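You operate a simulated robot arm through the tools that you are given. There is no shell and no other tool. Be economical: measure what you need, move in short steps, check, and stop when the job is done.

You run a simulated two-armed robot. Do the job below in one go: nothing can be reset, and whatever is moved stays where it is left.

Task
Wipe up the spill on the top of the side bench with the cloth and put it back.

It is judged by the outcome, as a careful person would: the job done as asked, and still so three seconds after it is handed in. It fails if anything else is knocked over, pushed out of place, dropped, spilled or broken. Flat cloth is picked up by pressing the open fingertips on it (5 to 10 N) and closing them slowly along it; thin cloth reads only 2 to 8 mm in the jaws.

Robot
Two 6-joint arms with two-finger parallel grippers on one trunk, on a base that drives. Base frame: it is fixed to the floor where the robot stands at the start and does not move with it; the origin is under the middle of the robot, x ahead of it, y to its left, z up; the surface under the hand at the start is at about z = 0.78. Lengths are in m, angles in rad, forces in N, time in s.
The left shoulder is at the start at [0.06, 0.141, 0.924], the right one opposite. With the tool pointing down near the work surface each hand reaches from about 0.3 to 0.7 m from the robot's upright axis, wherever it stands, measured 20 degrees to its own side. Payload 3.43 kg a hand.
Tool frame (each hand has its own): the origin (TCP) lies between the finger pads and is the grasp point; the fingertips stand 0.03 m ahead of it; z points along the fingers, y is the line along which they close. The gripper opens to 0.094 m. The fingers are 0.028 m wide and 0.01 m thick; the gripper's body (0.05 by 0.096 m) begins 0.055 m behind the TCP.
Orientation is that of the tool frame in the base frame, as a unit quaternion [x, y, z, w]. With the fingers straight down and closing along the base's y, the tool's x points along the base's -x, its y along +y and its z along -z.

Tools
- The arms move only by the tool nudge_tool. It takes "left_motion", "right_motion" or both (then of equal length, played together; a hand with none holds still); each is a list of rows, each an object of numbers (a shift or turn left out is 0, a gripper value left out holds the last): "fingers": the finger opening in m, from 0 to 0.094; "tx", "ty", "tz": the shift along the tool's x, y, z in units of 150 mm (1.0 is 150 mm); "ax", "ay", "az": the turn, a rotation vector about the tool's x, y, z in units of 180 degrees (1.0 is 180 degrees). In form: [{"fingers": .., "tx": .., "ty": .., "tz": .., "ax": .., "ay": .., "az": ..}, ...]. A call has 1 to 8 rows; each row is the pose to reach, as a shift and turn from the pose commanded when the call began, along the tool's axes at that moment. A call with a number of a shift or a turn outside -1 to 1 is refused whole. A row lasts 0.2 s, in which the tool goes at most 0.05 m and 0.15 rad; a call with a longer step from one row to the next is refused whole, and so is a gripper value outside its range. A pose out of reach is approached as far as the arm can. The call stops where the force on the tool passes 40 N (or 10 N more than at its start, if that is more) or the arm is blocked; 0.2 s more then pass. The fingers move at their own pace (about 0.153 m/s each) and stop on an object; they squeeze with about 43 N. The grip force told is the motor's: it shows also when the fingers shut on nothing. Time passes only in rows, and 0.2 s behind the last, so rows that repeat a pose let the fingers close. The reply holds the time, the measured pose of the TCP, the force on the tool along the base axes, the opening and the grip force, in the units named above and with some noise, with the torque about the TCP (base axes, N m) and any sound that the robot's microphone picked up.
- Cameras (640 x 400 px; columns grow to the right, rows downward): "scene" is now at [0.128, 0.0128, 1.5126]; the picture's right is [0.24, -0.97, 0.00], its down [-0.82, -0.20, -0.54] and it looks along [0.52, 0.13, -0.84] (base axes); focal length 291 px, centre (320, 200). "left" rides on the left gripper at [0.076, -0.014, -0.102] in its tool frame; the picture's right is [0.18, 0.98, 0.00], its down [-0.75, 0.14, -0.64] and it looks along [-0.63, 0.12, 0.77] (tool axes); focal length 243 px, centre (320, 200). "right" rides on the right gripper at [0.076, 0.014, -0.102] in its tool frame; the picture's right is [-0.18, 0.98, 0.00], its down [-0.75, -0.14, -0.64] and it looks along [-0.63, -0.12, 0.77] (tool axes); focal length 243 px, centre (320, 200). There is no depth. A picture from a camera that has moved, and an enlarged one, comes with that camera's place and axes in the base frame and with its lens.
- snapshot(camera): a new picture of that camera. The clock stands still meanwhile.
- slide_trunk(by): slides the trunk up (or, below 0, down) by that many m; the arms and the scene camera ride with it, the base frame stays. It gives what a move gives, with no picture.
- steer(legs): drives the robot by 1 to 6 legs, each [ahead, left, turn to the left] in m, m and rad, along the robot's own axes; the way and the turn of a leg run together, so that a leg with both is an arc; at most 1.5 m and 3.142 rad a leg. The arms and the cameras ride along, it lands a little off, and it stops where it bumps. It gives what a move gives.
- head_to(pan, tilt): turns the head with the scene camera to pan (to the left, within 1.501 rad either way) and tilt (down, from -0.506 to 1.204), counted from straight ahead of the robot. It gives what a move gives.
- close_up(camera, box): a new picture of the part [left, top, right, bottom] of that camera's present view, enlarged. The clock stands still meanwhile.
- close_job(): hands the job in; it is judged then, once.

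Go step by step. Nothing tells you exact positions but the pictures and the camera data: compare them with the known pose of the tool, close in by small moves and look again before you grip or let go. The budget is 120 turns and 100 pictures, counting those below and the enlarged ones. Unless the task says otherwise, let go and move clear before handing in, and close with one line.

The tools are called after "Request:" as name(argument=value, ...) on one line, values as JSON. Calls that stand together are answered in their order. nudge_tool: Moves the arms, as the interface text tells. Its arguments: {"type":"object","properties":{"left_motion":{"type":"array","items":{"type":"object","properties":{"fingers":{"type":"number"},"tx":{"type":"number"},"ty":{"type":"number"},"tz":{"type":"number"},"ax":{"type":"number"},"ay":{"type":"number"},"az":{"type":"number"}}}},"right_motion":{"type":"array","items":{"type":"object","properties":{"fingers":{"type":"number"},"tx":{"type":"number"},"ty":{"type":"number"},"tz":{"type":"number"},"ax":{"type":"number"},"ay":{"type":"number"},"az":{"type":"number"}}}}},"required":[]} The other tools are called the same way: slide_trunk (by) slides the trunk up or down; steer (legs) drives the base; head_to (pan, tilt) turns the head that bears the scene camera; snapshot (camera) takes a picture; close_up (camera, box) takes an enlarged picture of a part of a camera's view; close_job () hands the job in.

At the start:

```text
time_s: 0.0
left_eef_pos: [0.3489, 0.3697, 1.0698]
left_ee_rot: [0.0, 1.0, -0.001, 0.0]
left_wrist_force: [-0.3, -0.2, -0.3]
left_ft_torque: [0.01, 0.04, -0.01]
left_grip_width: 0.0942
left_grasp_force: 0.1
right_eef_pos: [0.4066, -0.0747, 0.9667]
right_ee_rot: [-0.001, 1.0, 0.0, 0.0]
right_wrist_force: [0.5, -0.5, 0.1]
right_ft_torque: [0.01, 0.0, -0.03]
right_grip_width: 0.094
right_grasp_force: 0.0
trunk travel left (down, up): [-0.5, 0.09]
robot x, y, heading: [-0.0009, -0.0003, 0.0]
head pan, tilt: [0.237, 1.004]
```

scene: 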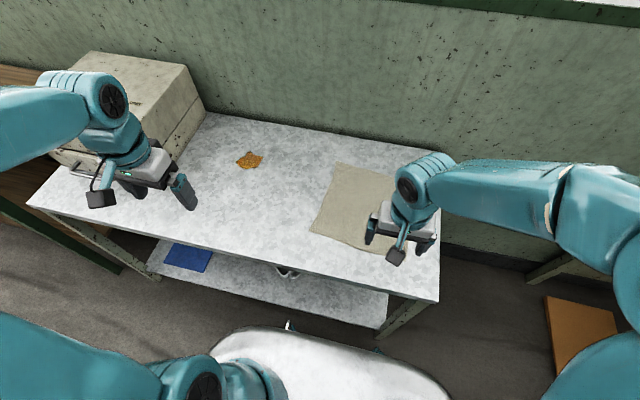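
right: 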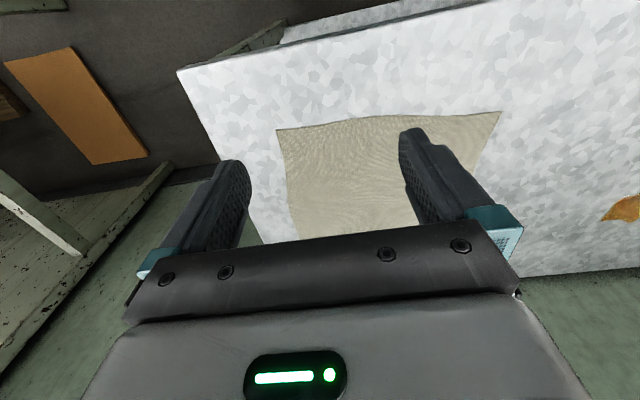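
left: 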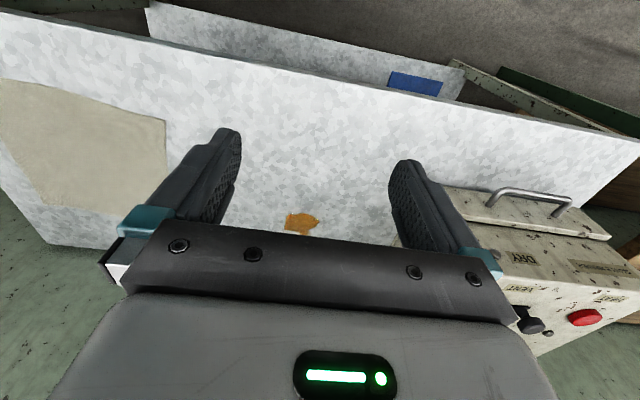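

The bench ahead carries a beige cloth at about (0.59, -0.01) and an orange spill at about (0.68, 0.39). Before I start I'll look around to check that this is the side bench and see what else is nearby.

Request:
head_to(pan=1.2, tilt=0.6)

Request:
snapshot(camera="scene")

Request:
head_to(pan=-1.0, tilt=0.6)

Request:
snapshot(camera="scene")

Request:
head_to(pan=0.1, tilt=0.9)

Request:
snapshot(camera="scene")

```text
time_s: 1.2
left_eef_pos: [0.3495, 0.3687, 1.0694]
left_ee_rot: [-0.001, 1.0, 0.0, 0.0]
left_wrist_force: [0.3, 0.0, 0.1]
left_ft_torque: [0.0, 0.01, -0.01]
left_grip_width: 0.094
left_grasp_force: 0.0
right_eef_pos: [0.4075, -0.0731, 0.9667]
right_ee_rot: [0.0, 1.0, 0.001, 0.0]
right_wrist_force: [0.1, 0.6, 0.6]
right_ft_torque: [0.02, 0.02, -0.01]
right_grip_width: 0.0939
right_grasp_force: 0.0
trunk travel left (down, up): [-0.5, 0.09]
robot x, y, heading: [-0.0022, 0.0002, -0.002]
head pan, tilt: [1.201, 0.6]
```

```text
96 pictures are left
camera scene: at [0.0926, 0.0788, 1.5448], right [0.93, -0.36, 0.0], down [-0.2, -0.53, -0.82], along [0.3, 0.77, -0.57], focal length 291 px, centre (320, 200)
```

scene: 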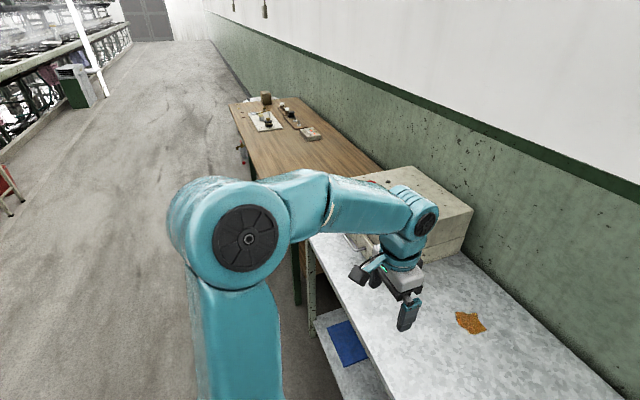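

```text
time_s: 3.3
left_eef_pos: [0.3488, 0.3703, 1.0695]
left_ee_rot: [0.0, 1.0, 0.0, 0.0]
left_wrist_force: [-0.3, 0.8, 0.5]
left_ft_torque: [-0.02, 0.04, -0.01]
left_grip_width: 0.0941
left_grasp_force: 0.0
right_eef_pos: [0.4069, -0.0742, 0.9662]
right_ee_rot: [0.001, 1.0, 0.0, -0.001]
right_wrist_force: [0.0, 0.1, 0.3]
right_ft_torque: [0.01, -0.01, 0.0]
right_grip_width: 0.0938
right_grasp_force: 0.0
trunk travel left (down, up): [-0.5, 0.09]
robot x, y, heading: [-0.0004, 0.0025, 0.001]
head pan, tilt: [-1.0, 0.6]
```

```text
95 pictures are left
camera scene: at [0.1084, -0.078, 1.5448], right [-0.84, -0.54, 0.0], down [-0.31, 0.48, -0.83], along [0.45, -0.69, -0.56], focal length 291 px, centre (320, 200)
```

scene: 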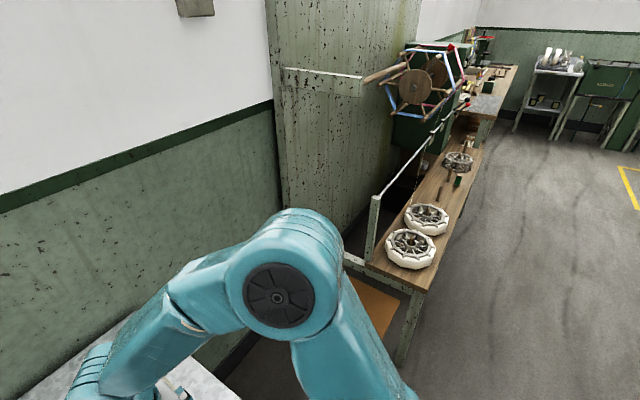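

```text
time_s: 4.6
left_eef_pos: [0.3492, 0.3694, 1.0707]
left_ee_rot: [0.0, 1.0, 0.0, 0.0]
left_wrist_force: [0.1, -0.8, -0.6]
left_ft_torque: [0.01, 0.0, -0.03]
left_grip_width: 0.094
left_grasp_force: 0.0
right_eef_pos: [0.4082, -0.0753, 0.9664]
right_ee_rot: [0.001, 1.0, 0.0, 0.0]
right_wrist_force: [-0.8, 0.5, -0.4]
right_ft_torque: [0.02, -0.03, 0.0]
right_grip_width: 0.0941
right_grasp_force: 0.0
trunk travel left (down, up): [-0.5, 0.09]
robot x, y, heading: [0.0005, -0.0001, -0.003]
head pan, tilt: [0.099, 0.901]
```

```text
94 pictures are left
camera scene: at [0.1358, 0.0038, 1.5201], right [0.1, -1.0, 0.0], down [-0.78, -0.08, -0.62], along [0.62, 0.06, -0.78], focal length 291 px, centre (320, 200)
```

scene: 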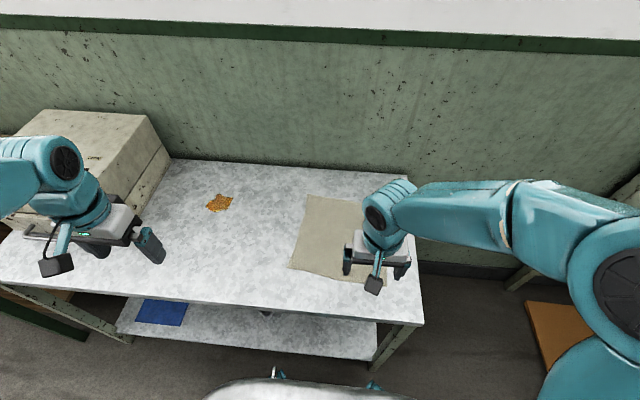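

This is the side bench. I take the cloth to span about x 0.47–0.73, y -0.15–0.11, with the spill near (0.68, 0.38) and a box beyond y≈0.62. I'll move the right hand off the cloth and bring the left hand toward it.

Request:
nudge_tool(left_motion=[{"ty": -0.3}, {"ty": -0.6}, {"ty": -0.9}, {"ty": -1.0}, {"ty": -1.0}], right_motion=[{"ty": -0.25, "tz": -0.15}, {"ty": -0.5, "tz": -0.3}, {"ty": -0.75, "tz": -0.45, "tx": 0.1}, {"ty": -1.0, "tz": -0.6, "tx": 0.2}, {"ty": -1.0, "tz": -0.7, "tx": 0.3}])

Request:
head_to(pan=0.0, tilt=1.15)

Request:
snapshot(camera="scene")

Request:
snapshot(camera="left")

```text
time_s: 5.8
left_eef_pos: [0.348, 0.2214, 1.0691]
left_ee_rot: [0.001, 1.0, 0.0, 0.0]
left_wrist_force: [0.6, -0.3, -0.7]
left_ft_torque: [-0.04, -0.01, -0.02]
left_grip_width: 0.0941
left_grasp_force: 0.1
right_eef_pos: [0.3605, -0.2219, 1.0713]
right_ee_rot: [-0.001, 1.0, 0.001, 0.0]
right_wrist_force: [-0.1, 0.4, 0.8]
right_ft_torque: [0.01, 0.01, -0.02]
right_grip_width: 0.0939
right_grasp_force: 0.1
trunk travel left (down, up): [-0.5, 0.09]
robot x, y, heading: [-0.0033, -0.003, 0.0]
head pan, tilt: [0.099, 0.901]
```

```text
time_s: 6.6
left_eef_pos: [0.3499, 0.2209, 1.0691]
left_ee_rot: [0.001, 1.0, 0.0, 0.0]
left_wrist_force: [0.5, 0.3, 0.2]
left_ft_torque: [0.03, -0.02, 0.02]
left_grip_width: 0.0944
left_grasp_force: 0.0
right_eef_pos: [0.36, -0.2234, 1.0726]
right_ee_rot: [0.0, 1.0, -0.001, 0.0]
right_wrist_force: [-0.6, 0.1, 0.0]
right_ft_torque: [-0.02, -0.02, -0.02]
right_grip_width: 0.0938
right_grasp_force: 0.0
trunk travel left (down, up): [-0.5, 0.09]
robot x, y, heading: [-0.0002, -0.0027, 0.002]
head pan, tilt: [0.0, 1.15]
```

```text
93 pictures are left
camera scene: at [0.1202, -0.0032, 1.5031], right [0.0, -1.0, 0.0], down [-0.91, 0.0, -0.41], along [0.41, 0.0, -0.91], focal length 291 px, centre (320, 200)
```

scene: 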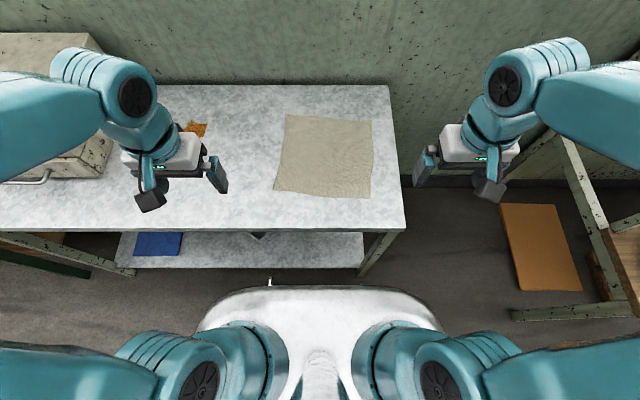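

```text
92 pictures are left
camera left: at [0.2729, 0.2061, 1.172], right [-0.18, 0.98, 0.0], down [0.75, 0.14, 0.64], along [0.63, 0.12, -0.77], focal length 243 px, centre (320, 200)
```

left: 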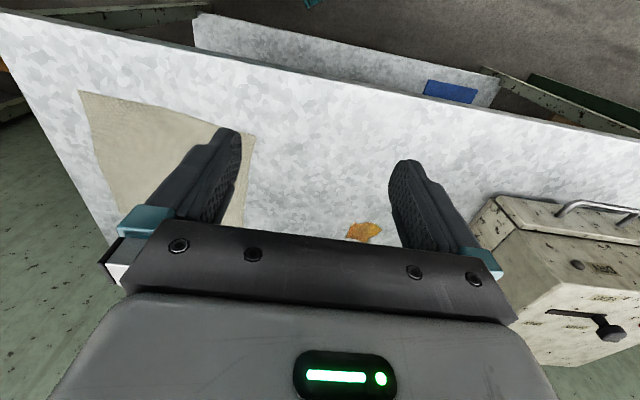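

The cloth corners come out at about (0.74, 0.10), (0.72, -0.165), (0.476, 0.125) and (0.452, -0.14). I'll drive slightly ahead and left so the left hand can reach both the cloth and the spill.

Request:
steer(legs=[[0.0, 0.1, 0.0], [0.06, 0.0, 0.0]])

Request:
snapshot(camera="scene")

```text
time_s: 9.6
left_eef_pos: [0.4071, 0.3248, 1.0692]
left_ee_rot: [0.0, 1.0, -0.001, -0.001]
left_wrist_force: [-0.3, -0.3, 0.0]
left_ft_torque: [-0.02, -0.02, 0.0]
left_grip_width: 0.094
left_grasp_force: 0.1
right_eef_pos: [0.4205, -0.1194, 1.0714]
right_ee_rot: [0.0, 1.0, 0.0, 0.0]
right_wrist_force: [0.1, 0.5, 0.8]
right_ft_torque: [-0.04, -0.01, -0.01]
right_grip_width: 0.0939
right_grasp_force: 0.2
trunk travel left (down, up): [-0.5, 0.09]
robot x, y, heading: [0.0631, 0.0998, -0.001]
head pan, tilt: [0.0, 1.15]
```

```text
91 pictures are left
camera scene: at [0.183, 0.0997, 1.5031], right [0.0, -1.0, 0.0], down [-0.91, 0.0, -0.41], along [0.41, 0.0, -0.91], focal length 291 px, centre (320, 200)
```

scene: 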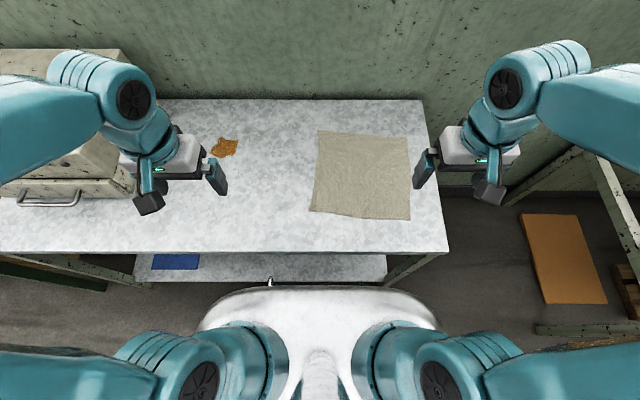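

The pose is good. I'll move the right hand further out of the way and bring the left hand over the cloth's left edge at about (0.60, 0.05).

Request:
nudge_tool(left_motion=[{"ty": -0.2, "tx": -0.2}, {"ty": -0.4, "tx": -0.4}, {"ty": -0.6, "tx": -0.6}, {"ty": -0.8, "tx": -0.8}, {"ty": -1.0, "tx": -1.0}, {"ty": -1.0, "tx": -1.0, "tz": 0.25}, {"ty": -1.0, "tx": -1.0, "tz": 0.4}], right_motion=[{"ty": -0.2, "tx": 0.1}, {"ty": -0.4, "tx": 0.2}, {"ty": -0.6, "tx": 0.3}, {"ty": -0.8, "tx": 0.4}, {"ty": -1.0, "tx": 0.5}, {"ty": -1.0, "tx": 0.5}, {"ty": -1.0, "tx": 0.5}])

Request:
nudge_tool(left_motion=[{"ty": -0.2, "tx": -0.1, "tz": 0.2}, {"ty": -0.4, "tx": -0.2, "tz": 0.4}, {"ty": -0.6, "tx": -0.29, "tz": 0.6}, {"ty": -0.83, "tx": -0.29, "tz": 0.75}, {"ty": -0.83, "tx": -0.29, "tz": 0.85}, {"ty": -0.83, "tx": -0.29, "tz": 0.85}])

Request:
snapshot(camera="left")

Request:
snapshot(camera="scene")

```text
time_s: 11.2
left_eef_pos: [0.5592, 0.1704, 1.0072]
left_ee_rot: [0.0, 1.0, 0.0, 0.0]
left_wrist_force: [1.0, 0.2, -0.1]
left_ft_torque: [0.0, 0.0, -0.02]
left_grip_width: 0.0938
left_grasp_force: 0.1
right_eef_pos: [0.3444, -0.2719, 1.0727]
right_ee_rot: [-0.001, 1.0, 0.0, -0.001]
right_wrist_force: [-0.6, -0.2, -0.2]
right_ft_torque: [0.01, 0.02, 0.0]
right_grip_width: 0.0942
right_grasp_force: 0.0
trunk travel left (down, up): [-0.5, 0.09]
robot x, y, heading: [0.0591, 0.1018, -0.006]
head pan, tilt: [0.0, 1.15]
```

```text
time_s: 12.6
left_eef_pos: [0.5996, 0.0457, 0.8824]
left_ee_rot: [0.0, 1.0, 0.0, 0.0]
left_wrist_force: [-0.4, 0.1, 0.0]
left_ft_torque: [0.0, 0.0, 0.01]
left_grip_width: 0.0937
left_grasp_force: 0.1
right_eef_pos: [0.3439, -0.2724, 1.0741]
right_ee_rot: [0.001, 1.0, 0.002, 0.0]
right_wrist_force: [0.7, -0.4, -0.4]
right_ft_torque: [0.03, -0.02, -0.02]
right_grip_width: 0.0943
right_grasp_force: 0.1
trunk travel left (down, up): [-0.5, 0.09]
robot x, y, heading: [0.0627, 0.0981, -0.003]
head pan, tilt: [0.0, 1.15]
```

```text
90 pictures are left
camera left: at [0.525, 0.0304, 0.985], right [-0.18, 0.98, 0.0], down [0.75, 0.14, 0.64], along [0.63, 0.12, -0.77], focal length 243 px, centre (320, 200)
```

left: 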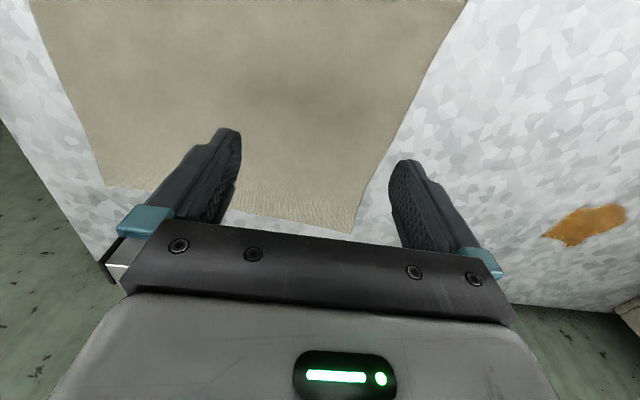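

```text
89 pictures are left
camera scene: at [0.1832, 0.0954, 1.503], right [0.0, -1.0, 0.0], down [-0.91, 0.0, -0.41], along [0.41, 0.0, -0.91], focal length 291 px, centre (320, 200)
```

scene: 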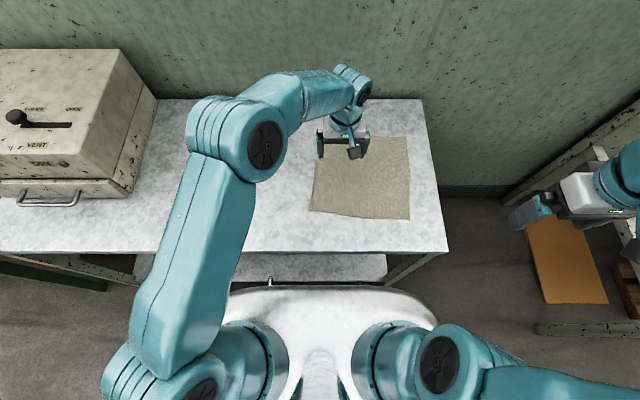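

The fingers straddle the cloth's left part as planned. I'll shift 1 cm further in and lower to just above the surface.

Request:
nudge_tool(left_motion=[{"ty": -0.07, "tz": 0.2}, {"ty": -0.07, "tz": 0.38}, {"ty": -0.07, "tz": 0.43}, {"ty": -0.07, "tz": 0.43}])

```text
time_s: 13.6
left_eef_pos: [0.6003, 0.0359, 0.818]
left_ee_rot: [0.0, 1.0, 0.0, 0.0]
left_wrist_force: [0.6, 0.7, -0.1]
left_ft_torque: [-0.02, 0.04, 0.02]
left_grip_width: 0.094
left_grasp_force: 0.1
right_eef_pos: [0.3434, -0.2717, 1.0743]
right_ee_rot: [0.0, 1.0, 0.0, 0.0]
right_wrist_force: [0.0, -0.4, 0.0]
right_ft_torque: [0.03, -0.02, -0.03]
right_grip_width: 0.094
right_grasp_force: 0.0
trunk travel left (down, up): [-0.5, 0.09]
robot x, y, heading: [0.0564, 0.0994, -0.003]
head pan, tilt: [0.0, 1.15]
```

The tips should be about 8 mm above the cloth. I'll lower in small steps until the force shows.

Request:
nudge_tool(left_motion=[{"tz": 0.03}, {"tz": 0.05}, {"tz": 0.06}])

```text
time_s: 14.4
left_eef_pos: [0.6016, 0.0377, 0.812]
left_ee_rot: [-0.001, 1.0, -0.001, 0.003]
left_wrist_force: [0.0, 0.8, 16.0]
left_ft_torque: [0.57, 0.12, 0.02]
left_grip_width: 0.0939
left_grasp_force: 0.1
right_eef_pos: [0.3417, -0.2709, 1.0749]
right_ee_rot: [0.0, 1.0, 0.0, 0.001]
right_wrist_force: [-0.5, -0.7, -0.3]
right_ft_torque: [0.0, 0.01, 0.01]
right_grip_width: 0.0939
right_grasp_force: 0.1
trunk travel left (down, up): [-0.5, 0.09]
robot x, y, heading: [0.0608, 0.1056, 0.003]
head pan, tilt: [0.0, 1.15]
```

Contact reads 16 N, which is too much. I'll ease off about 1.5 mm and check.

Request:
nudge_tool(left_motion=[{"tz": -0.01}, {"tz": -0.01}])

```text
time_s: 15.0
left_eef_pos: [0.6001, 0.0356, 0.8113]
left_ee_rot: [0.001, 1.0, 0.0, 0.002]
left_wrist_force: [1.6, 1.6, 13.2]
left_ft_torque: [0.44, 0.03, -0.11]
left_grip_width: 0.0938
left_grasp_force: 0.0
right_eef_pos: [0.3423, -0.27, 1.0756]
right_ee_rot: [0.001, 1.0, 0.0, 0.0]
right_wrist_force: [-0.8, 0.2, 0.1]
right_ft_torque: [0.01, -0.04, 0.04]
right_grip_width: 0.0943
right_grasp_force: 0.1
trunk travel left (down, up): [-0.5, 0.09]
robot x, y, heading: [0.0591, 0.1022, -0.002]
head pan, tilt: [0.0, 1.15]
```

Still 13 N, so I'll ease up a little more and then close the fingers slowly.

Request:
nudge_tool(left_motion=[{"tz": -0.014}, {"tz": -0.014}])

```text
time_s: 15.6
left_eef_pos: [0.5991, 0.036, 0.8108]
left_ee_rot: [0.0, 1.0, 0.0, -0.001]
left_wrist_force: [0.2, -0.5, 1.4]
left_ft_torque: [-0.03, 0.03, -0.01]
left_grip_width: 0.0941
left_grasp_force: 0.1
right_eef_pos: [0.3434, -0.2714, 1.0738]
right_ee_rot: [0.0, 1.0, -0.001, -0.001]
right_wrist_force: [0.0, -0.2, -0.4]
right_ft_torque: [0.03, 0.0, 0.01]
right_grip_width: 0.094
right_grasp_force: 0.2
trunk travel left (down, up): [-0.5, 0.09]
robot x, y, heading: [0.0632, 0.1021, -0.002]
head pan, tilt: [0.0, 1.15]
```

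Now 1.4 N. I'll press about 1.2 mm deeper for roughly 8 N and close slowly.

Request:
nudge_tool(left_motion=[{"tz": 0.008}, {"tz": 0.008, "fingers": 0.085}, {"tz": 0.008, "fingers": 0.075}, {"tz": 0.008, "fingers": 0.065}, {"tz": 0.008, "fingers": 0.055}])

Request:
snapshot(camera="left")

```text
time_s: 16.8
left_eef_pos: [0.6001, 0.0364, 0.8109]
left_ee_rot: [0.0, 1.0, 0.0, 0.0]
left_wrist_force: [-0.1, -0.4, 1.9]
left_ft_torque: [-0.04, 0.0, 0.02]
left_grip_width: 0.055
left_grasp_force: 0.1
right_eef_pos: [0.3424, -0.2717, 1.0742]
right_ee_rot: [-0.001, 1.0, 0.0, -0.001]
right_wrist_force: [-1.5, -0.3, 0.6]
right_ft_torque: [-0.03, 0.01, 0.01]
right_grip_width: 0.0939
right_grasp_force: 0.1
trunk travel left (down, up): [-0.5, 0.09]
robot x, y, heading: [0.0628, 0.098, 0.005]
head pan, tilt: [0.0, 1.15]
```

```text
88 pictures are left
camera left: at [0.5249, 0.022, 0.9139], right [-0.18, 0.98, 0.0], down [0.75, 0.14, 0.64], along [0.63, 0.12, -0.77], focal length 243 px, centre (320, 200)
```

left: 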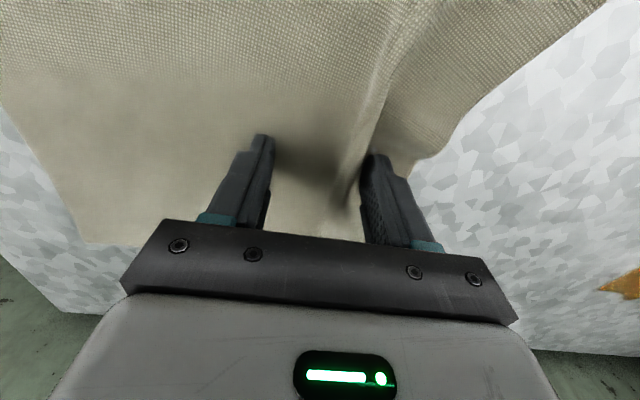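

A ridge is forming between the fingers. I'll press slightly more and keep closing.

Request:
nudge_tool(left_motion=[{"tz": 0.006}, {"tz": 0.006, "fingers": 0.045}, {"tz": 0.006, "fingers": 0.035}, {"tz": 0.006, "fingers": 0.025}, {"tz": 0.006, "fingers": 0.015}, {"tz": 0.006, "fingers": 0.005}, {"tz": 0.006, "fingers": 0.0}, {"tz": 0.006, "fingers": 0.0}])

Request:
snapshot(camera="left")

```text
time_s: 18.6
left_eef_pos: [0.6002, 0.0361, 0.811]
left_ee_rot: [0.0, 1.0, 0.0, 0.0]
left_wrist_force: [0.2, 1.0, 10.5]
left_ft_torque: [0.06, 0.02, 0.0]
left_grip_width: 0.0026
left_grasp_force: 37.0
right_eef_pos: [0.3424, -0.2712, 1.0744]
right_ee_rot: [0.0, 1.0, 0.0, 0.0]
right_wrist_force: [0.6, 0.8, -0.3]
right_ft_torque: [0.01, 0.05, 0.02]
right_grip_width: 0.0939
right_grasp_force: 0.0
trunk travel left (down, up): [-0.5, 0.09]
robot x, y, heading: [0.0617, 0.1018, 0.002]
head pan, tilt: [0.0, 1.15]
```

```text
87 pictures are left
camera left: at [0.5242, 0.0221, 0.9137], right [-0.18, 0.98, 0.0], down [0.75, 0.14, 0.64], along [0.63, 0.12, -0.77], focal length 243 px, centre (320, 200)
```

left: 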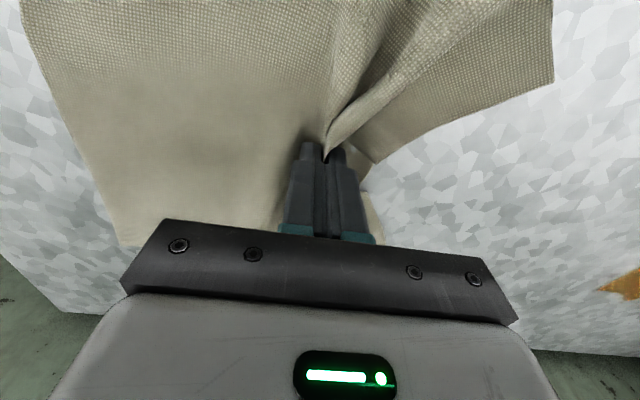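

The cloth is gripped at 2.6 mm. I'll lift a little and draw it toward the spill with the rest trailing behind.

Request:
nudge_tool(left_motion=[{"tz": -0.15}, {"tz": -0.3}, {"tz": -0.3, "ty": 0.2, "tx": -0.06}, {"tz": -0.3, "ty": 0.4, "tx": -0.12}, {"tz": -0.3, "ty": 0.6, "tx": -0.18}, {"tz": -0.3, "ty": 0.8, "tx": -0.24}, {"tz": -0.3, "ty": 1.0, "tx": -0.3}])

Request:
snapshot(camera="scene")

Request:
snapshot(camera="left")

```text
time_s: 20.2
left_eef_pos: [0.6461, 0.189, 0.8533]
left_ee_rot: [0.0, 1.0, 0.0, 0.0]
left_wrist_force: [0.1, 0.9, 0.2]
left_ft_torque: [-0.03, -0.02, 0.02]
left_grip_width: 0.0025
left_grasp_force: 37.0
right_eef_pos: [0.3432, -0.2699, 1.0746]
right_ee_rot: [0.001, 1.0, 0.0, 0.0]
right_wrist_force: [0.4, -0.7, -0.3]
right_ft_torque: [0.02, 0.01, 0.04]
right_grip_width: 0.0938
right_grasp_force: 0.2
trunk travel left (down, up): [-0.5, 0.09]
robot x, y, heading: [0.063, 0.1029, -0.003]
head pan, tilt: [0.0, 1.15]
```

```text
86 pictures are left
camera scene: at [0.1827, 0.0981, 1.5031], right [0.0, -1.0, 0.0], down [-0.91, 0.0, -0.41], along [0.41, 0.0, -0.91], focal length 291 px, centre (320, 200)
```

scene: 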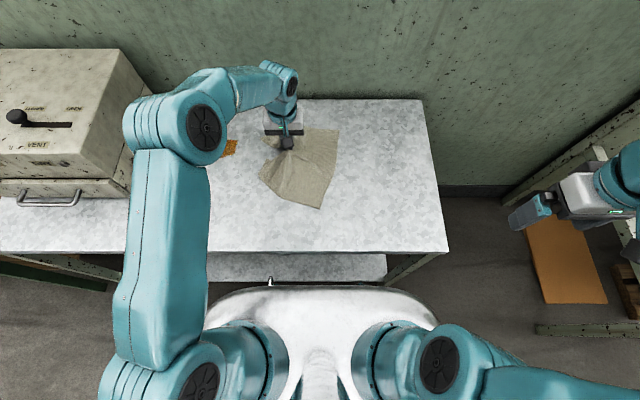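

```text
85 pictures are left
camera left: at [0.5702, 0.1744, 0.9568], right [-0.18, 0.98, 0.0], down [0.75, 0.14, 0.64], along [0.63, 0.12, -0.77], focal length 243 px, centre (320, 200)
```

left: 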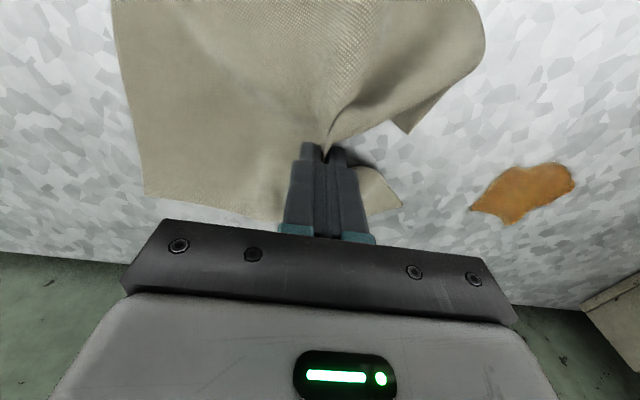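

The cloth follows well. The spill spans about x 0.65–0.715, y 0.345–0.425, so I'll carry the cloth to its near-right edge and lower it.

Request:
nudge_tool(left_motion=[{"ty": 0.25, "tx": -0.05}, {"ty": 0.5, "tx": -0.1}, {"ty": 0.75, "tx": -0.15}, {"ty": 1.0, "tx": -0.15}, {"ty": 1.0, "tx": -0.15, "tz": 0.15}, {"ty": 1.0, "tx": -0.15, "tz": 0.25}, {"ty": 1.0, "tx": -0.15, "tz": 0.285}])

Request:
snapshot(camera="left")

```text
time_s: 21.8
left_eef_pos: [0.6682, 0.3373, 0.8125]
left_ee_rot: [-0.001, 1.0, 0.001, 0.001]
left_wrist_force: [-0.7, 1.8, 3.9]
left_ft_torque: [0.07, 0.01, 0.02]
left_grip_width: 0.0023
left_grasp_force: 36.9
right_eef_pos: [0.3426, -0.2723, 1.0737]
right_ee_rot: [0.0, 1.0, 0.001, 0.0]
right_wrist_force: [0.4, 0.2, 0.4]
right_ft_torque: [0.04, 0.02, -0.03]
right_grip_width: 0.0937
right_grasp_force: 0.0
trunk travel left (down, up): [-0.5, 0.09]
robot x, y, heading: [0.0588, 0.1009, -0.003]
head pan, tilt: [0.0, 1.15]
```

```text
84 pictures are left
camera left: at [0.5925, 0.3222, 0.9153], right [-0.18, 0.98, 0.0], down [0.75, 0.14, 0.64], along [0.63, 0.12, -0.77], focal length 243 px, centre (320, 200)
```

left: 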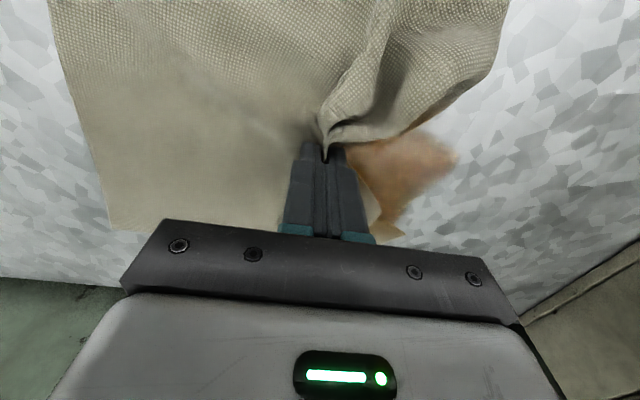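

Cloth and spill are in contact. I'll press lightly and sweep back and forth across the patch.

Request:
nudge_tool(left_motion=[{"tz": 0.01}, {"tz": 0.01, "ty": 0.2}, {"tz": 0.01, "ty": 0.4}, {"tz": 0.01, "ty": 0.64}, {"tz": 0.01, "ty": 0.64, "tx": -0.17}, {"tz": 0.01, "ty": 0.42, "tx": -0.17}, {"tz": 0.01, "ty": 0.2, "tx": -0.17}, {"tz": 0.01, "ty": 0.0, "tx": -0.17}])

Request:
snapshot(camera="left")

```text
time_s: 23.6
left_eef_pos: [0.694, 0.3373, 0.8117]
left_ee_rot: [-0.001, 1.0, 0.001, 0.002]
left_wrist_force: [3.3, 6.0, 23.3]
left_ft_torque: [0.26, -0.03, -0.01]
left_grip_width: 0.0027
left_grasp_force: 37.4
right_eef_pos: [0.342, -0.2711, 1.0744]
right_ee_rot: [-0.001, 1.0, 0.001, 0.001]
right_wrist_force: [0.1, 0.4, 0.1]
right_ft_torque: [0.0, 0.01, 0.01]
right_grip_width: 0.094
right_grasp_force: 0.1
trunk travel left (down, up): [-0.5, 0.09]
robot x, y, heading: [0.0645, 0.0994, 0.001]
head pan, tilt: [0.0, 1.15]
```

```text
83 pictures are left
camera left: at [0.6178, 0.3229, 0.9143], right [-0.19, 0.98, 0.0], down [0.75, 0.14, 0.65], along [0.64, 0.12, -0.76], focal length 243 px, centre (320, 200)
```

left: 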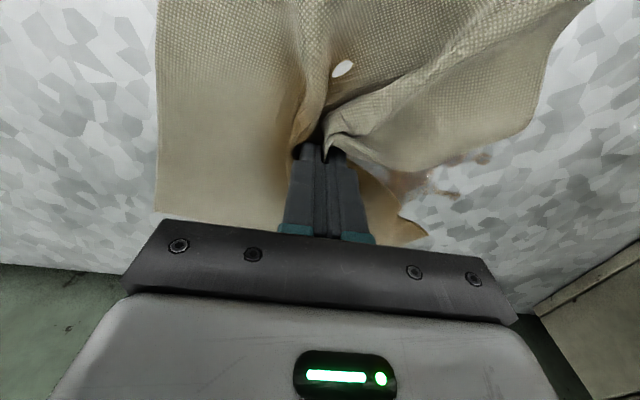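

It's wiping. Some residue remains near (0.67–0.71, 0.40–0.44). I'll ease the force and sweep further left in more rows.

Request:
nudge_tool(left_motion=[{"tz": -0.008, "ty": 0.22}, {"tz": -0.008, "ty": 0.5}, {"tz": -0.008, "ty": 0.82}, {"tz": -0.008, "ty": 0.82, "tx": 0.14}, {"tz": -0.008, "ty": 0.55, "tx": 0.14}, {"tz": -0.008, "ty": 0.25, "tx": 0.14}, {"tz": -0.008, "ty": 0.0, "tx": 0.14}])

Request:
snapshot(camera="left")

```text
time_s: 25.2
left_eef_pos: [0.6737, 0.3358, 0.8132]
left_ee_rot: [-0.001, 1.0, 0.001, -0.001]
left_wrist_force: [-1.3, 1.9, 7.8]
left_ft_torque: [0.06, 0.08, -0.02]
left_grip_width: 0.0022
left_grasp_force: 36.9
right_eef_pos: [0.3421, -0.2703, 1.074]
right_ee_rot: [-0.001, 1.0, 0.0, 0.0]
right_wrist_force: [-0.1, -0.3, 0.2]
right_ft_torque: [0.02, 0.05, 0.0]
right_grip_width: 0.094
right_grasp_force: 0.1
trunk travel left (down, up): [-0.5, 0.09]
robot x, y, heading: [0.0577, 0.1028, -0.0]
head pan, tilt: [0.0, 1.15]
```

```text
82 pictures are left
camera left: at [0.5975, 0.3222, 0.9152], right [-0.19, 0.98, 0.0], down [0.75, 0.14, 0.64], along [0.63, 0.12, -0.77], focal length 243 px, centre (320, 200)
```

left: 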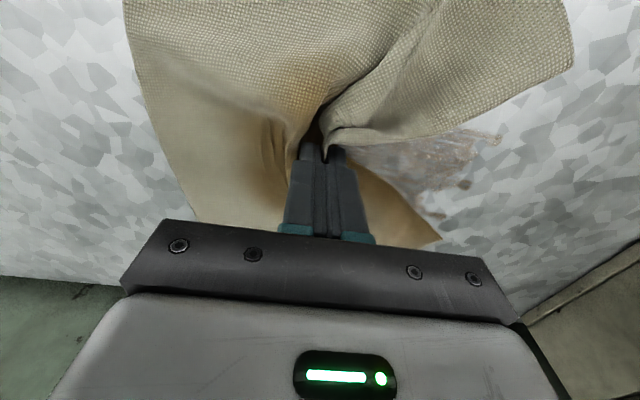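

Only a faint film is left, toward x 0.64–0.69, y 0.37–0.44. I'll make more passes over the near side.

Request:
nudge_tool(left_motion=[{"tx": 0.13, "ty": 0.1}, {"tx": 0.13, "ty": 0.4}, {"tx": 0.13, "ty": 0.72}, {"tx": 0.24, "ty": 0.72}, {"tx": 0.24, "ty": 0.4}, {"tx": 0.24, "ty": 0.15}, {"tx": 0.05, "ty": 0.3}, {"tx": 0.05, "ty": 0.6}])

Request:
nudge_tool(left_motion=[{"tx": 0.0, "ty": 0.2}, {"tx": -0.12, "ty": 0.15}, {"tx": -0.12, "ty": -0.2}, {"tx": -0.12, "ty": -0.5}, {"tx": -0.03, "ty": -0.5}, {"tx": -0.03, "ty": -0.2}, {"tx": -0.03, "ty": 0.1}, {"tx": -0.03, "ty": -0.2}])

Request:
snapshot(camera="left")

```text
time_s: 27.0
left_eef_pos: [0.6638, 0.4272, 0.8131]
left_ee_rot: [0.0, 1.0, 0.0, 0.001]
left_wrist_force: [-0.4, -0.9, 3.0]
left_ft_torque: [-0.04, -0.05, 0.0]
left_grip_width: 0.0023
left_grasp_force: 37.3
right_eef_pos: [0.341, -0.2714, 1.0748]
right_ee_rot: [0.0, 1.0, 0.0, 0.001]
right_wrist_force: [-0.5, 1.1, 0.1]
right_ft_torque: [-0.04, -0.02, 0.0]
right_grip_width: 0.0939
right_grasp_force: 0.1
trunk travel left (down, up): [-0.5, 0.09]
robot x, y, heading: [0.0642, 0.0976, -0.005]
head pan, tilt: [0.0, 1.15]
```

```text
refused: row 3 steps farther than a row can; nothing moved
```

```text
81 pictures are left
camera left: at [0.5882, 0.4142, 0.9156], right [-0.18, 0.98, 0.0], down [0.75, 0.14, 0.64], along [0.63, 0.12, -0.77], focal length 243 px, centre (320, 200)
```

left: 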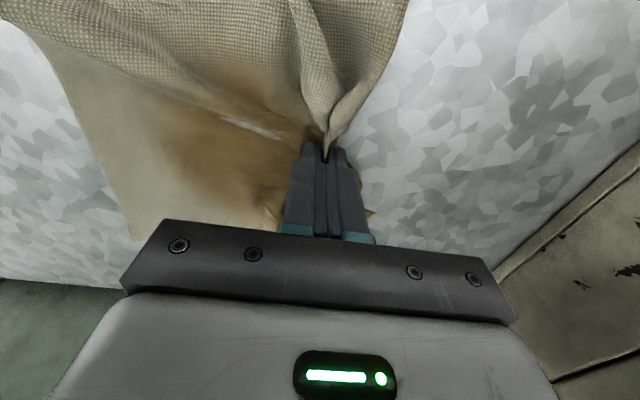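

The left side now looks clean. I'll press a touch more and sweep back over the rest.

Request:
nudge_tool(left_motion=[{"tz": 0.006, "tx": -0.12, "ty": 0.1}, {"tz": 0.006, "tx": -0.12, "ty": -0.2}, {"tz": 0.006, "tx": -0.12, "ty": -0.5}, {"tz": 0.006, "tx": -0.28, "ty": -0.5}, {"tz": 0.006, "tx": -0.28, "ty": -0.2}, {"tz": 0.006, "tx": -0.28, "ty": 0.1}, {"tz": 0.006, "tx": -0.2, "ty": -0.2}, {"tz": 0.006, "tx": -0.2, "ty": -0.5}])

Request:
nudge_tool(left_motion=[{"tz": -0.2}, {"tz": -0.5, "ty": -0.1}, {"tz": -0.8, "ty": -0.3}, {"tz": -1.0, "ty": -0.6}, {"tz": -1.0, "ty": -0.9}, {"tz": -1.0, "ty": -0.9}])

Request:
snapshot(camera="left")

Request:
snapshot(camera="scene")

```text
time_s: 28.8
left_eef_pos: [0.695, 0.3511, 0.8128]
left_ee_rot: [-0.001, 1.0, 0.001, 0.002]
left_wrist_force: [-1.7, 5.3, 26.5]
left_ft_torque: [0.14, 0.14, -0.03]
left_grip_width: 0.0021
left_grasp_force: 37.0
right_eef_pos: [0.3422, -0.2704, 1.0756]
right_ee_rot: [-0.001, 1.0, 0.0, 0.001]
right_wrist_force: [-0.4, 0.4, -0.6]
right_ft_torque: [-0.02, 0.01, 0.0]
right_grip_width: 0.0942
right_grasp_force: 0.0
trunk travel left (down, up): [-0.5, 0.09]
robot x, y, heading: [0.0664, 0.104, 0.006]
head pan, tilt: [0.0, 1.15]
```

```text
refused: row 3 steps farther than a row can; nothing moved
```

```text
80 pictures are left
camera left: at [0.6184, 0.336, 0.9144], right [-0.19, 0.98, 0.0], down [0.75, 0.14, 0.65], along [0.63, 0.12, -0.76], focal length 243 px, centre (320, 200)
```

left: 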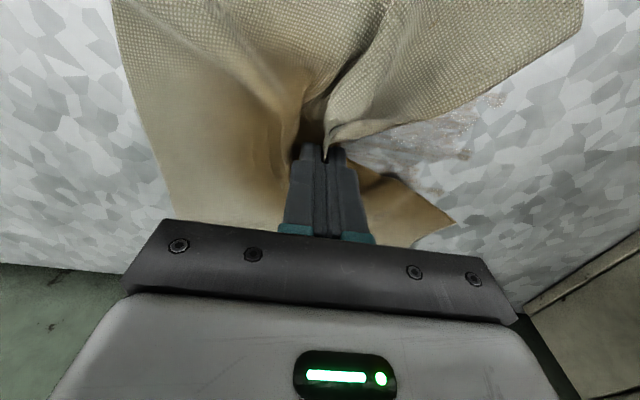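

```text
79 pictures are left
camera scene: at [0.1796, 0.0972, 1.5035], right [0.0, -1.0, 0.0], down [-0.91, 0.0, -0.41], along [0.41, 0.0, -0.91], focal length 291 px, centre (320, 200)
```

scene: 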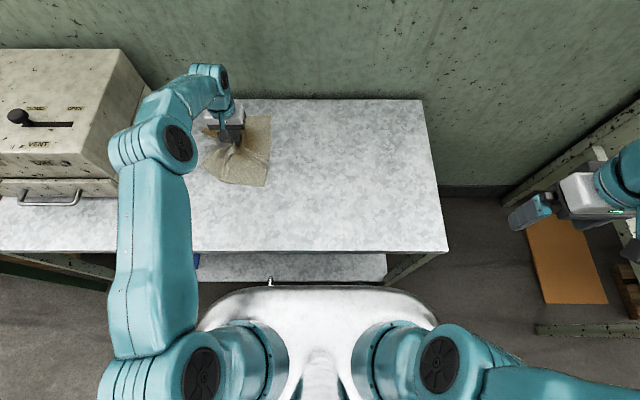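

A faint film remains around (0.65–0.70, 0.40–0.44). I'll go over it in a tighter zigzag with slightly less force.

Request:
nudge_tool(left_motion=[{"tz": -0.005, "ty": 0.3}, {"tz": -0.005, "ty": 0.6}, {"tz": -0.005, "ty": 0.72, "tx": 0.05}, {"tz": -0.005, "ty": 0.42, "tx": 0.05}, {"tz": -0.005, "ty": 0.16, "tx": 0.08}, {"tz": -0.005, "ty": 0.45, "tx": 0.1}, {"tz": -0.005, "ty": 0.72, "tx": 0.12}])

Request:
nudge_tool(left_motion=[{"tx": 0.05, "ty": -0.25}, {"tx": 0.05, "ty": -0.5}, {"tx": 0.1, "ty": -0.25}, {"tx": 0.12, "ty": 0.02}, {"tx": 0.18, "ty": -0.25}, {"tx": 0.18, "ty": -0.5}, {"tx": 0.2, "ty": -0.25}, {"tx": 0.2, "ty": 0.0}])

Request:
snapshot(camera="left")

```text
time_s: 30.4
left_eef_pos: [0.6774, 0.4557, 0.8134]
left_ee_rot: [0.0, 1.0, 0.001, 0.001]
left_wrist_force: [-1.2, -4.5, 23.1]
left_ft_torque: [-0.11, 0.1, -0.01]
left_grip_width: 0.0024
left_grasp_force: 37.0
right_eef_pos: [0.3421, -0.273, 1.0737]
right_ee_rot: [0.001, 1.0, 0.0, 0.001]
right_wrist_force: [0.7, 0.1, -0.2]
right_ft_torque: [0.01, 0.0, 0.05]
right_grip_width: 0.0939
right_grasp_force: 0.2
trunk travel left (down, up): [-0.5, 0.09]
robot x, y, heading: [0.0621, 0.1015, -0.002]
head pan, tilt: [0.0, 1.15]
```

```text
time_s: 32.2
left_eef_pos: [0.6459, 0.4585, 0.8123]
left_ee_rot: [-0.001, 1.0, 0.0, 0.001]
left_wrist_force: [-1.7, -2.2, 18.1]
left_ft_torque: [-0.06, 0.11, 0.0]
left_grip_width: 0.0026
left_grasp_force: 37.3
right_eef_pos: [0.3427, -0.2729, 1.0745]
right_ee_rot: [0.0, 1.0, 0.0, 0.001]
right_wrist_force: [-0.4, -0.3, 0.7]
right_ft_torque: [0.04, 0.01, -0.01]
right_grip_width: 0.0939
right_grasp_force: 0.1
trunk travel left (down, up): [-0.5, 0.09]
robot x, y, heading: [0.0612, 0.1009, -0.002]
head pan, tilt: [0.0, 1.15]
```

```text
78 pictures are left
camera left: at [0.5703, 0.4436, 0.915], right [-0.18, 0.98, 0.0], down [0.75, 0.14, 0.64], along [0.63, 0.12, -0.77], focal length 243 px, centre (320, 200)
```

left: 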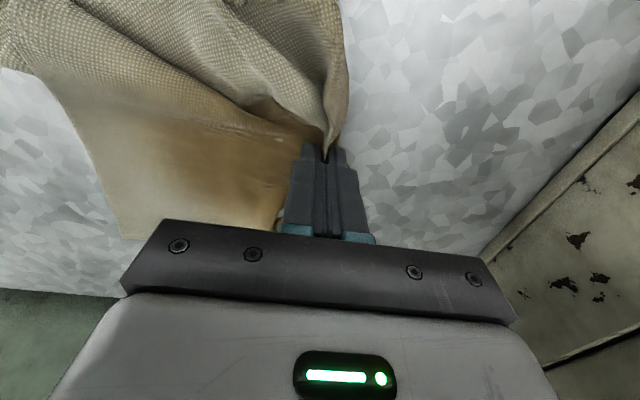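

I'll lift the cloth and draw it back to the right so I can inspect the surface.

Request:
nudge_tool(left_motion=[{"tz": -0.25}, {"tz": -0.5}, {"tz": -0.75}, {"tz": -0.95, "ty": -0.2}, {"tz": -1.0, "ty": -0.5}, {"tz": -1.0, "ty": -0.8}, {"tz": -1.0, "ty": -1.0}])

Request:
nudge_tool(left_motion=[{"tz": -0.2, "ty": -0.2}, {"tz": -0.4, "ty": -0.45}, {"tz": -0.5, "ty": -0.7}, {"tz": -0.5, "ty": -1.0}, {"tz": -0.5, "ty": -1.0}])

Request:
snapshot(camera="left")

Request:
snapshot(camera="scene")

```text
time_s: 33.8
left_eef_pos: [0.6471, 0.3095, 0.963]
left_ee_rot: [-0.001, 1.0, 0.0, 0.0]
left_wrist_force: [-0.2, 0.3, -0.5]
left_ft_torque: [-0.01, -0.01, -0.02]
left_grip_width: 0.0024
left_grasp_force: 36.9
right_eef_pos: [0.3429, -0.2701, 1.0732]
right_ee_rot: [0.0, 1.0, 0.0, 0.0]
right_wrist_force: [0.1, 0.3, -0.5]
right_ft_torque: [0.01, 0.02, 0.01]
right_grip_width: 0.0941
right_grasp_force: 0.1
trunk travel left (down, up): [-0.5, 0.09]
robot x, y, heading: [0.0628, 0.1028, 0.001]
head pan, tilt: [0.0, 1.15]
```

```text
time_s: 35.0
left_eef_pos: [0.6477, 0.1629, 1.0373]
left_ee_rot: [-0.001, 1.0, 0.0, 0.001]
left_wrist_force: [-0.1, 0.1, -0.7]
left_ft_torque: [-0.03, 0.0, 0.02]
left_grip_width: 0.0026
left_grasp_force: 37.1
right_eef_pos: [0.344, -0.27, 1.0744]
right_ee_rot: [-0.001, 1.0, 0.0, 0.0]
right_wrist_force: [-1.2, 0.4, -0.4]
right_ft_torque: [-0.01, -0.02, -0.02]
right_grip_width: 0.0941
right_grasp_force: 0.0
trunk travel left (down, up): [-0.5, 0.09]
robot x, y, heading: [0.0609, 0.0994, -0.001]
head pan, tilt: [0.0, 1.15]
```

```text
77 pictures are left
camera left: at [0.572, 0.1482, 1.1399], right [-0.19, 0.98, 0.0], down [0.75, 0.14, 0.64], along [0.63, 0.12, -0.77], focal length 243 px, centre (320, 200)
```

left: 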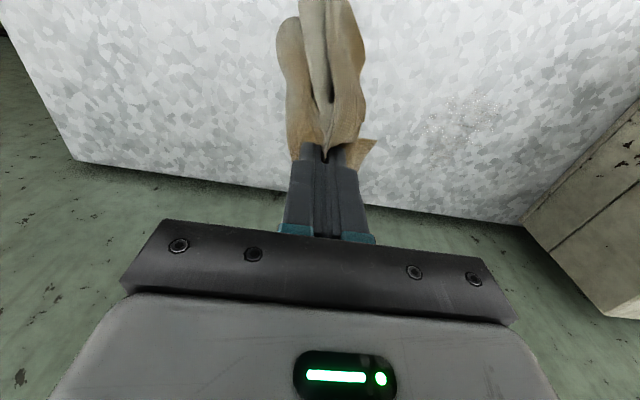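

```text
76 pictures are left
camera scene: at [0.1818, 0.0991, 1.5031], right [0.0, -1.0, 0.0], down [-0.91, 0.0, -0.41], along [0.41, 0.0, -0.91], focal length 291 px, centre (320, 200)
```

scene: 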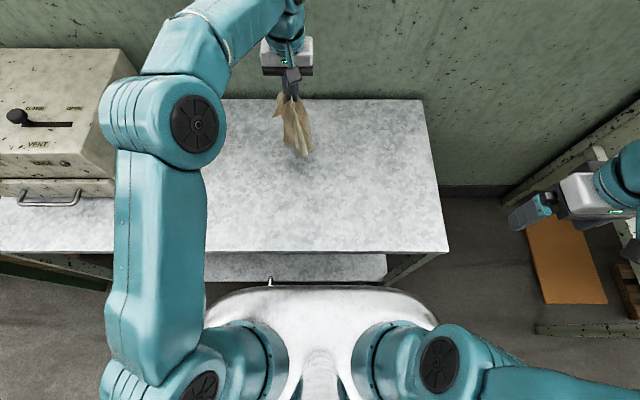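

The spill is mostly gone, so I'll zoom in on the place to look for residue.

Request:
close_up(camera="left", box=[370, 40, 560, 180])

```text
2.86 times, centred on (465, 110) of left
camera zoom: at [0.572, 0.1482, 1.1399], right [-0.19, 0.98, 0.0], down [0.75, 0.14, 0.64], along [0.63, 0.12, -0.77], focal length 693 px, centre (-94, 457)
```

zoom: 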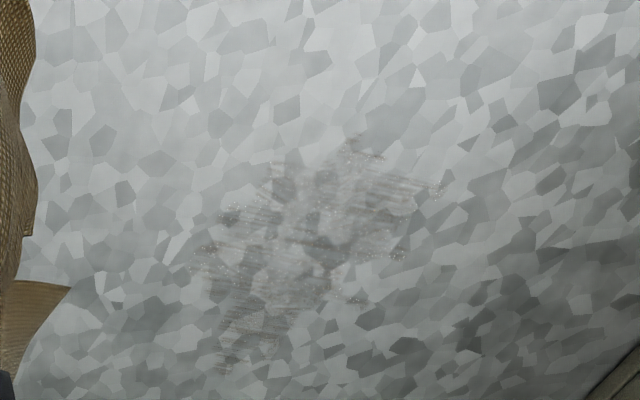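

A faint streaky film remains over about x 0.63–0.75, y 0.34–0.44. I'll go back and cover that whole patch more thoroughly.

Request:
nudge_tool(left_motion=[{"ty": 0.1, "tz": 0.25}, {"ty": 0.25, "tz": 0.5}, {"ty": 0.45, "tz": 0.7}, {"ty": 0.65, "tz": 0.9}, {"ty": 0.85, "tz": 1.0}, {"ty": 1.0, "tz": 1.0}])

Request:
nudge_tool(left_motion=[{"ty": 0.0, "tz": 0.25}, {"ty": 0.05, "tx": 0.05, "tz": 0.42}, {"ty": 0.1, "tx": 0.1, "tz": 0.485}, {"ty": 0.1, "tx": 0.1, "tz": 0.5}])

```text
time_s: 36.4
left_eef_pos: [0.6473, 0.3095, 0.8858]
left_ee_rot: [0.0, 1.0, -0.001, 0.0]
left_wrist_force: [0.3, -0.1, -1.0]
left_ft_torque: [-0.02, 0.01, 0.02]
left_grip_width: 0.0023
left_grasp_force: 37.3
right_eef_pos: [0.3441, -0.2701, 1.0743]
right_ee_rot: [0.0, 1.0, 0.0, 0.0]
right_wrist_force: [-0.7, 0.2, 0.5]
right_ft_torque: [0.0, -0.02, -0.01]
right_grip_width: 0.0942
right_grasp_force: 0.0
trunk travel left (down, up): [-0.5, 0.09]
robot x, y, heading: [0.0578, 0.1017, -0.002]
head pan, tilt: [0.0, 1.15]
```

```text
time_s: 37.4
left_eef_pos: [0.6315, 0.3249, 0.8146]
left_ee_rot: [0.0, 1.0, 0.0, 0.002]
left_wrist_force: [-0.1, -0.6, 6.9]
left_ft_torque: [-0.02, 0.03, 0.02]
left_grip_width: 0.0025
left_grasp_force: 37.2
right_eef_pos: [0.3427, -0.2714, 1.076]
right_ee_rot: [-0.001, 1.0, 0.001, 0.001]
right_wrist_force: [0.8, -0.7, 0.3]
right_ft_torque: [0.0, -0.01, 0.0]
right_grip_width: 0.0938
right_grasp_force: 0.1
trunk travel left (down, up): [-0.5, 0.09]
robot x, y, heading: [0.0655, 0.0989, 0.002]
head pan, tilt: [0.0, 1.15]
```

Contact is light at 7 N. I'll run a dense zigzag, starting from the near side.

Request:
nudge_tool(left_motion=[{"tz": 0.01, "ty": 0.31}, {"tz": 0.01, "ty": 0.62}, {"tz": 0.01, "ty": 0.78, "tx": -0.06}, {"tz": 0.01, "ty": 0.47, "tx": -0.1}, {"tz": 0.01, "ty": 0.16, "tx": -0.14}, {"tz": 0.01, "ty": 0.47, "tx": -0.18}, {"tz": 0.01, "ty": 0.78, "tx": -0.22}, {"tz": 0.01, "ty": 0.78, "tx": -0.26}])

Request:
nudge_tool(left_motion=[{"ty": -0.31, "tx": -0.02}, {"ty": -0.62, "tx": -0.04}, {"ty": -0.31, "tx": -0.08}, {"ty": 0.0, "tx": -0.12}, {"ty": -0.31, "tx": -0.16}, {"ty": -0.62, "tx": -0.2}, {"ty": -0.31, "tx": -0.24}, {"ty": 0.0, "tx": -0.28}])

Request:
nudge_tool(left_motion=[{"ty": -0.31, "tx": -0.02}, {"ty": -0.62, "tx": -0.04}, {"ty": -0.31, "tx": -0.08}, {"ty": 0.0, "tx": -0.12}, {"ty": -0.31, "tx": -0.16}, {"ty": -0.62, "tx": -0.2}, {"ty": -0.31, "tx": -0.24}, {"ty": 0.0, "tx": -0.28}])

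Request:
snapshot(camera="left")

```text
time_s: 39.2
left_eef_pos: [0.6697, 0.4432, 0.812]
left_ee_rot: [-0.001, 1.0, 0.001, 0.002]
left_wrist_force: [-8.3, -3.7, 33.6]
left_ft_torque: [-0.08, 0.4, 0.02]
left_grip_width: 0.0025
left_grasp_force: 37.1
right_eef_pos: [0.3401, -0.2725, 1.0757]
right_ee_rot: [0.0, 1.0, 0.001, 0.001]
right_wrist_force: [0.1, -0.1, -0.4]
right_ft_torque: [-0.01, -0.01, 0.01]
right_grip_width: 0.0943
right_grasp_force: 0.1
trunk travel left (down, up): [-0.5, 0.09]
robot x, y, heading: [0.0616, 0.1031, 0.005]
head pan, tilt: [0.0, 1.15]
```

```text
time_s: 41.0
left_eef_pos: [0.7055, 0.4384, 0.8126]
left_ee_rot: [0.001, 1.0, 0.001, 0.003]
left_wrist_force: [4.4, -4.2, 25.7]
left_ft_torque: [-0.08, -0.03, 0.04]
left_grip_width: 0.0024
left_grasp_force: 37.6
left hand out of reach, approached as far as the arm can: row 8
right_eef_pos: [0.3401, -0.2725, 1.0733]
right_ee_rot: [-0.001, 1.0, 0.001, 0.001]
right_wrist_force: [-0.5, -0.1, -0.2]
right_ft_torque: [0.01, -0.01, -0.02]
right_grip_width: 0.094
right_grasp_force: 0.0
trunk travel left (down, up): [-0.5, 0.09]
robot x, y, heading: [0.061, 0.1017, 0.001]
head pan, tilt: [0.0, 1.15]
```

```text
time_s: 42.8
left_eef_pos: [0.7067, 0.4266, 0.8148]
left_ee_rot: [0.0, 1.0, 0.0, 0.0]
left_wrist_force: [0.5, 1.4, 9.2]
left_ft_torque: [0.04, 0.06, -0.04]
left_grip_width: 0.0024
left_grasp_force: 37.3
left hand out of reach, approached as far as the arm can: row 4, 5, 6, 7, 8
right_eef_pos: [0.3424, -0.2721, 1.0744]
right_ee_rot: [0.0, 1.0, -0.001, 0.0]
right_wrist_force: [0.1, 0.1, 0.5]
right_ft_torque: [0.01, -0.01, -0.03]
right_grip_width: 0.094
right_grasp_force: 0.1
trunk travel left (down, up): [-0.5, 0.09]
robot x, y, heading: [0.059, 0.1015, -0.005]
head pan, tilt: [0.0, 1.15]
```

```text
74 pictures are left
camera left: at [0.6309, 0.4122, 0.9157], right [-0.18, 0.98, 0.0], down [0.75, 0.14, 0.64], along [0.63, 0.12, -0.77], focal length 243 px, centre (320, 200)
```

left: 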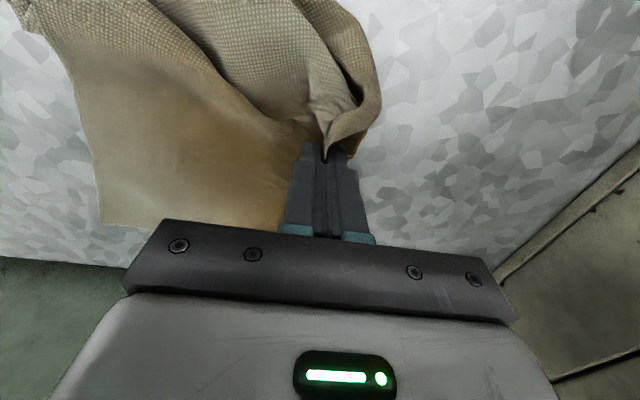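

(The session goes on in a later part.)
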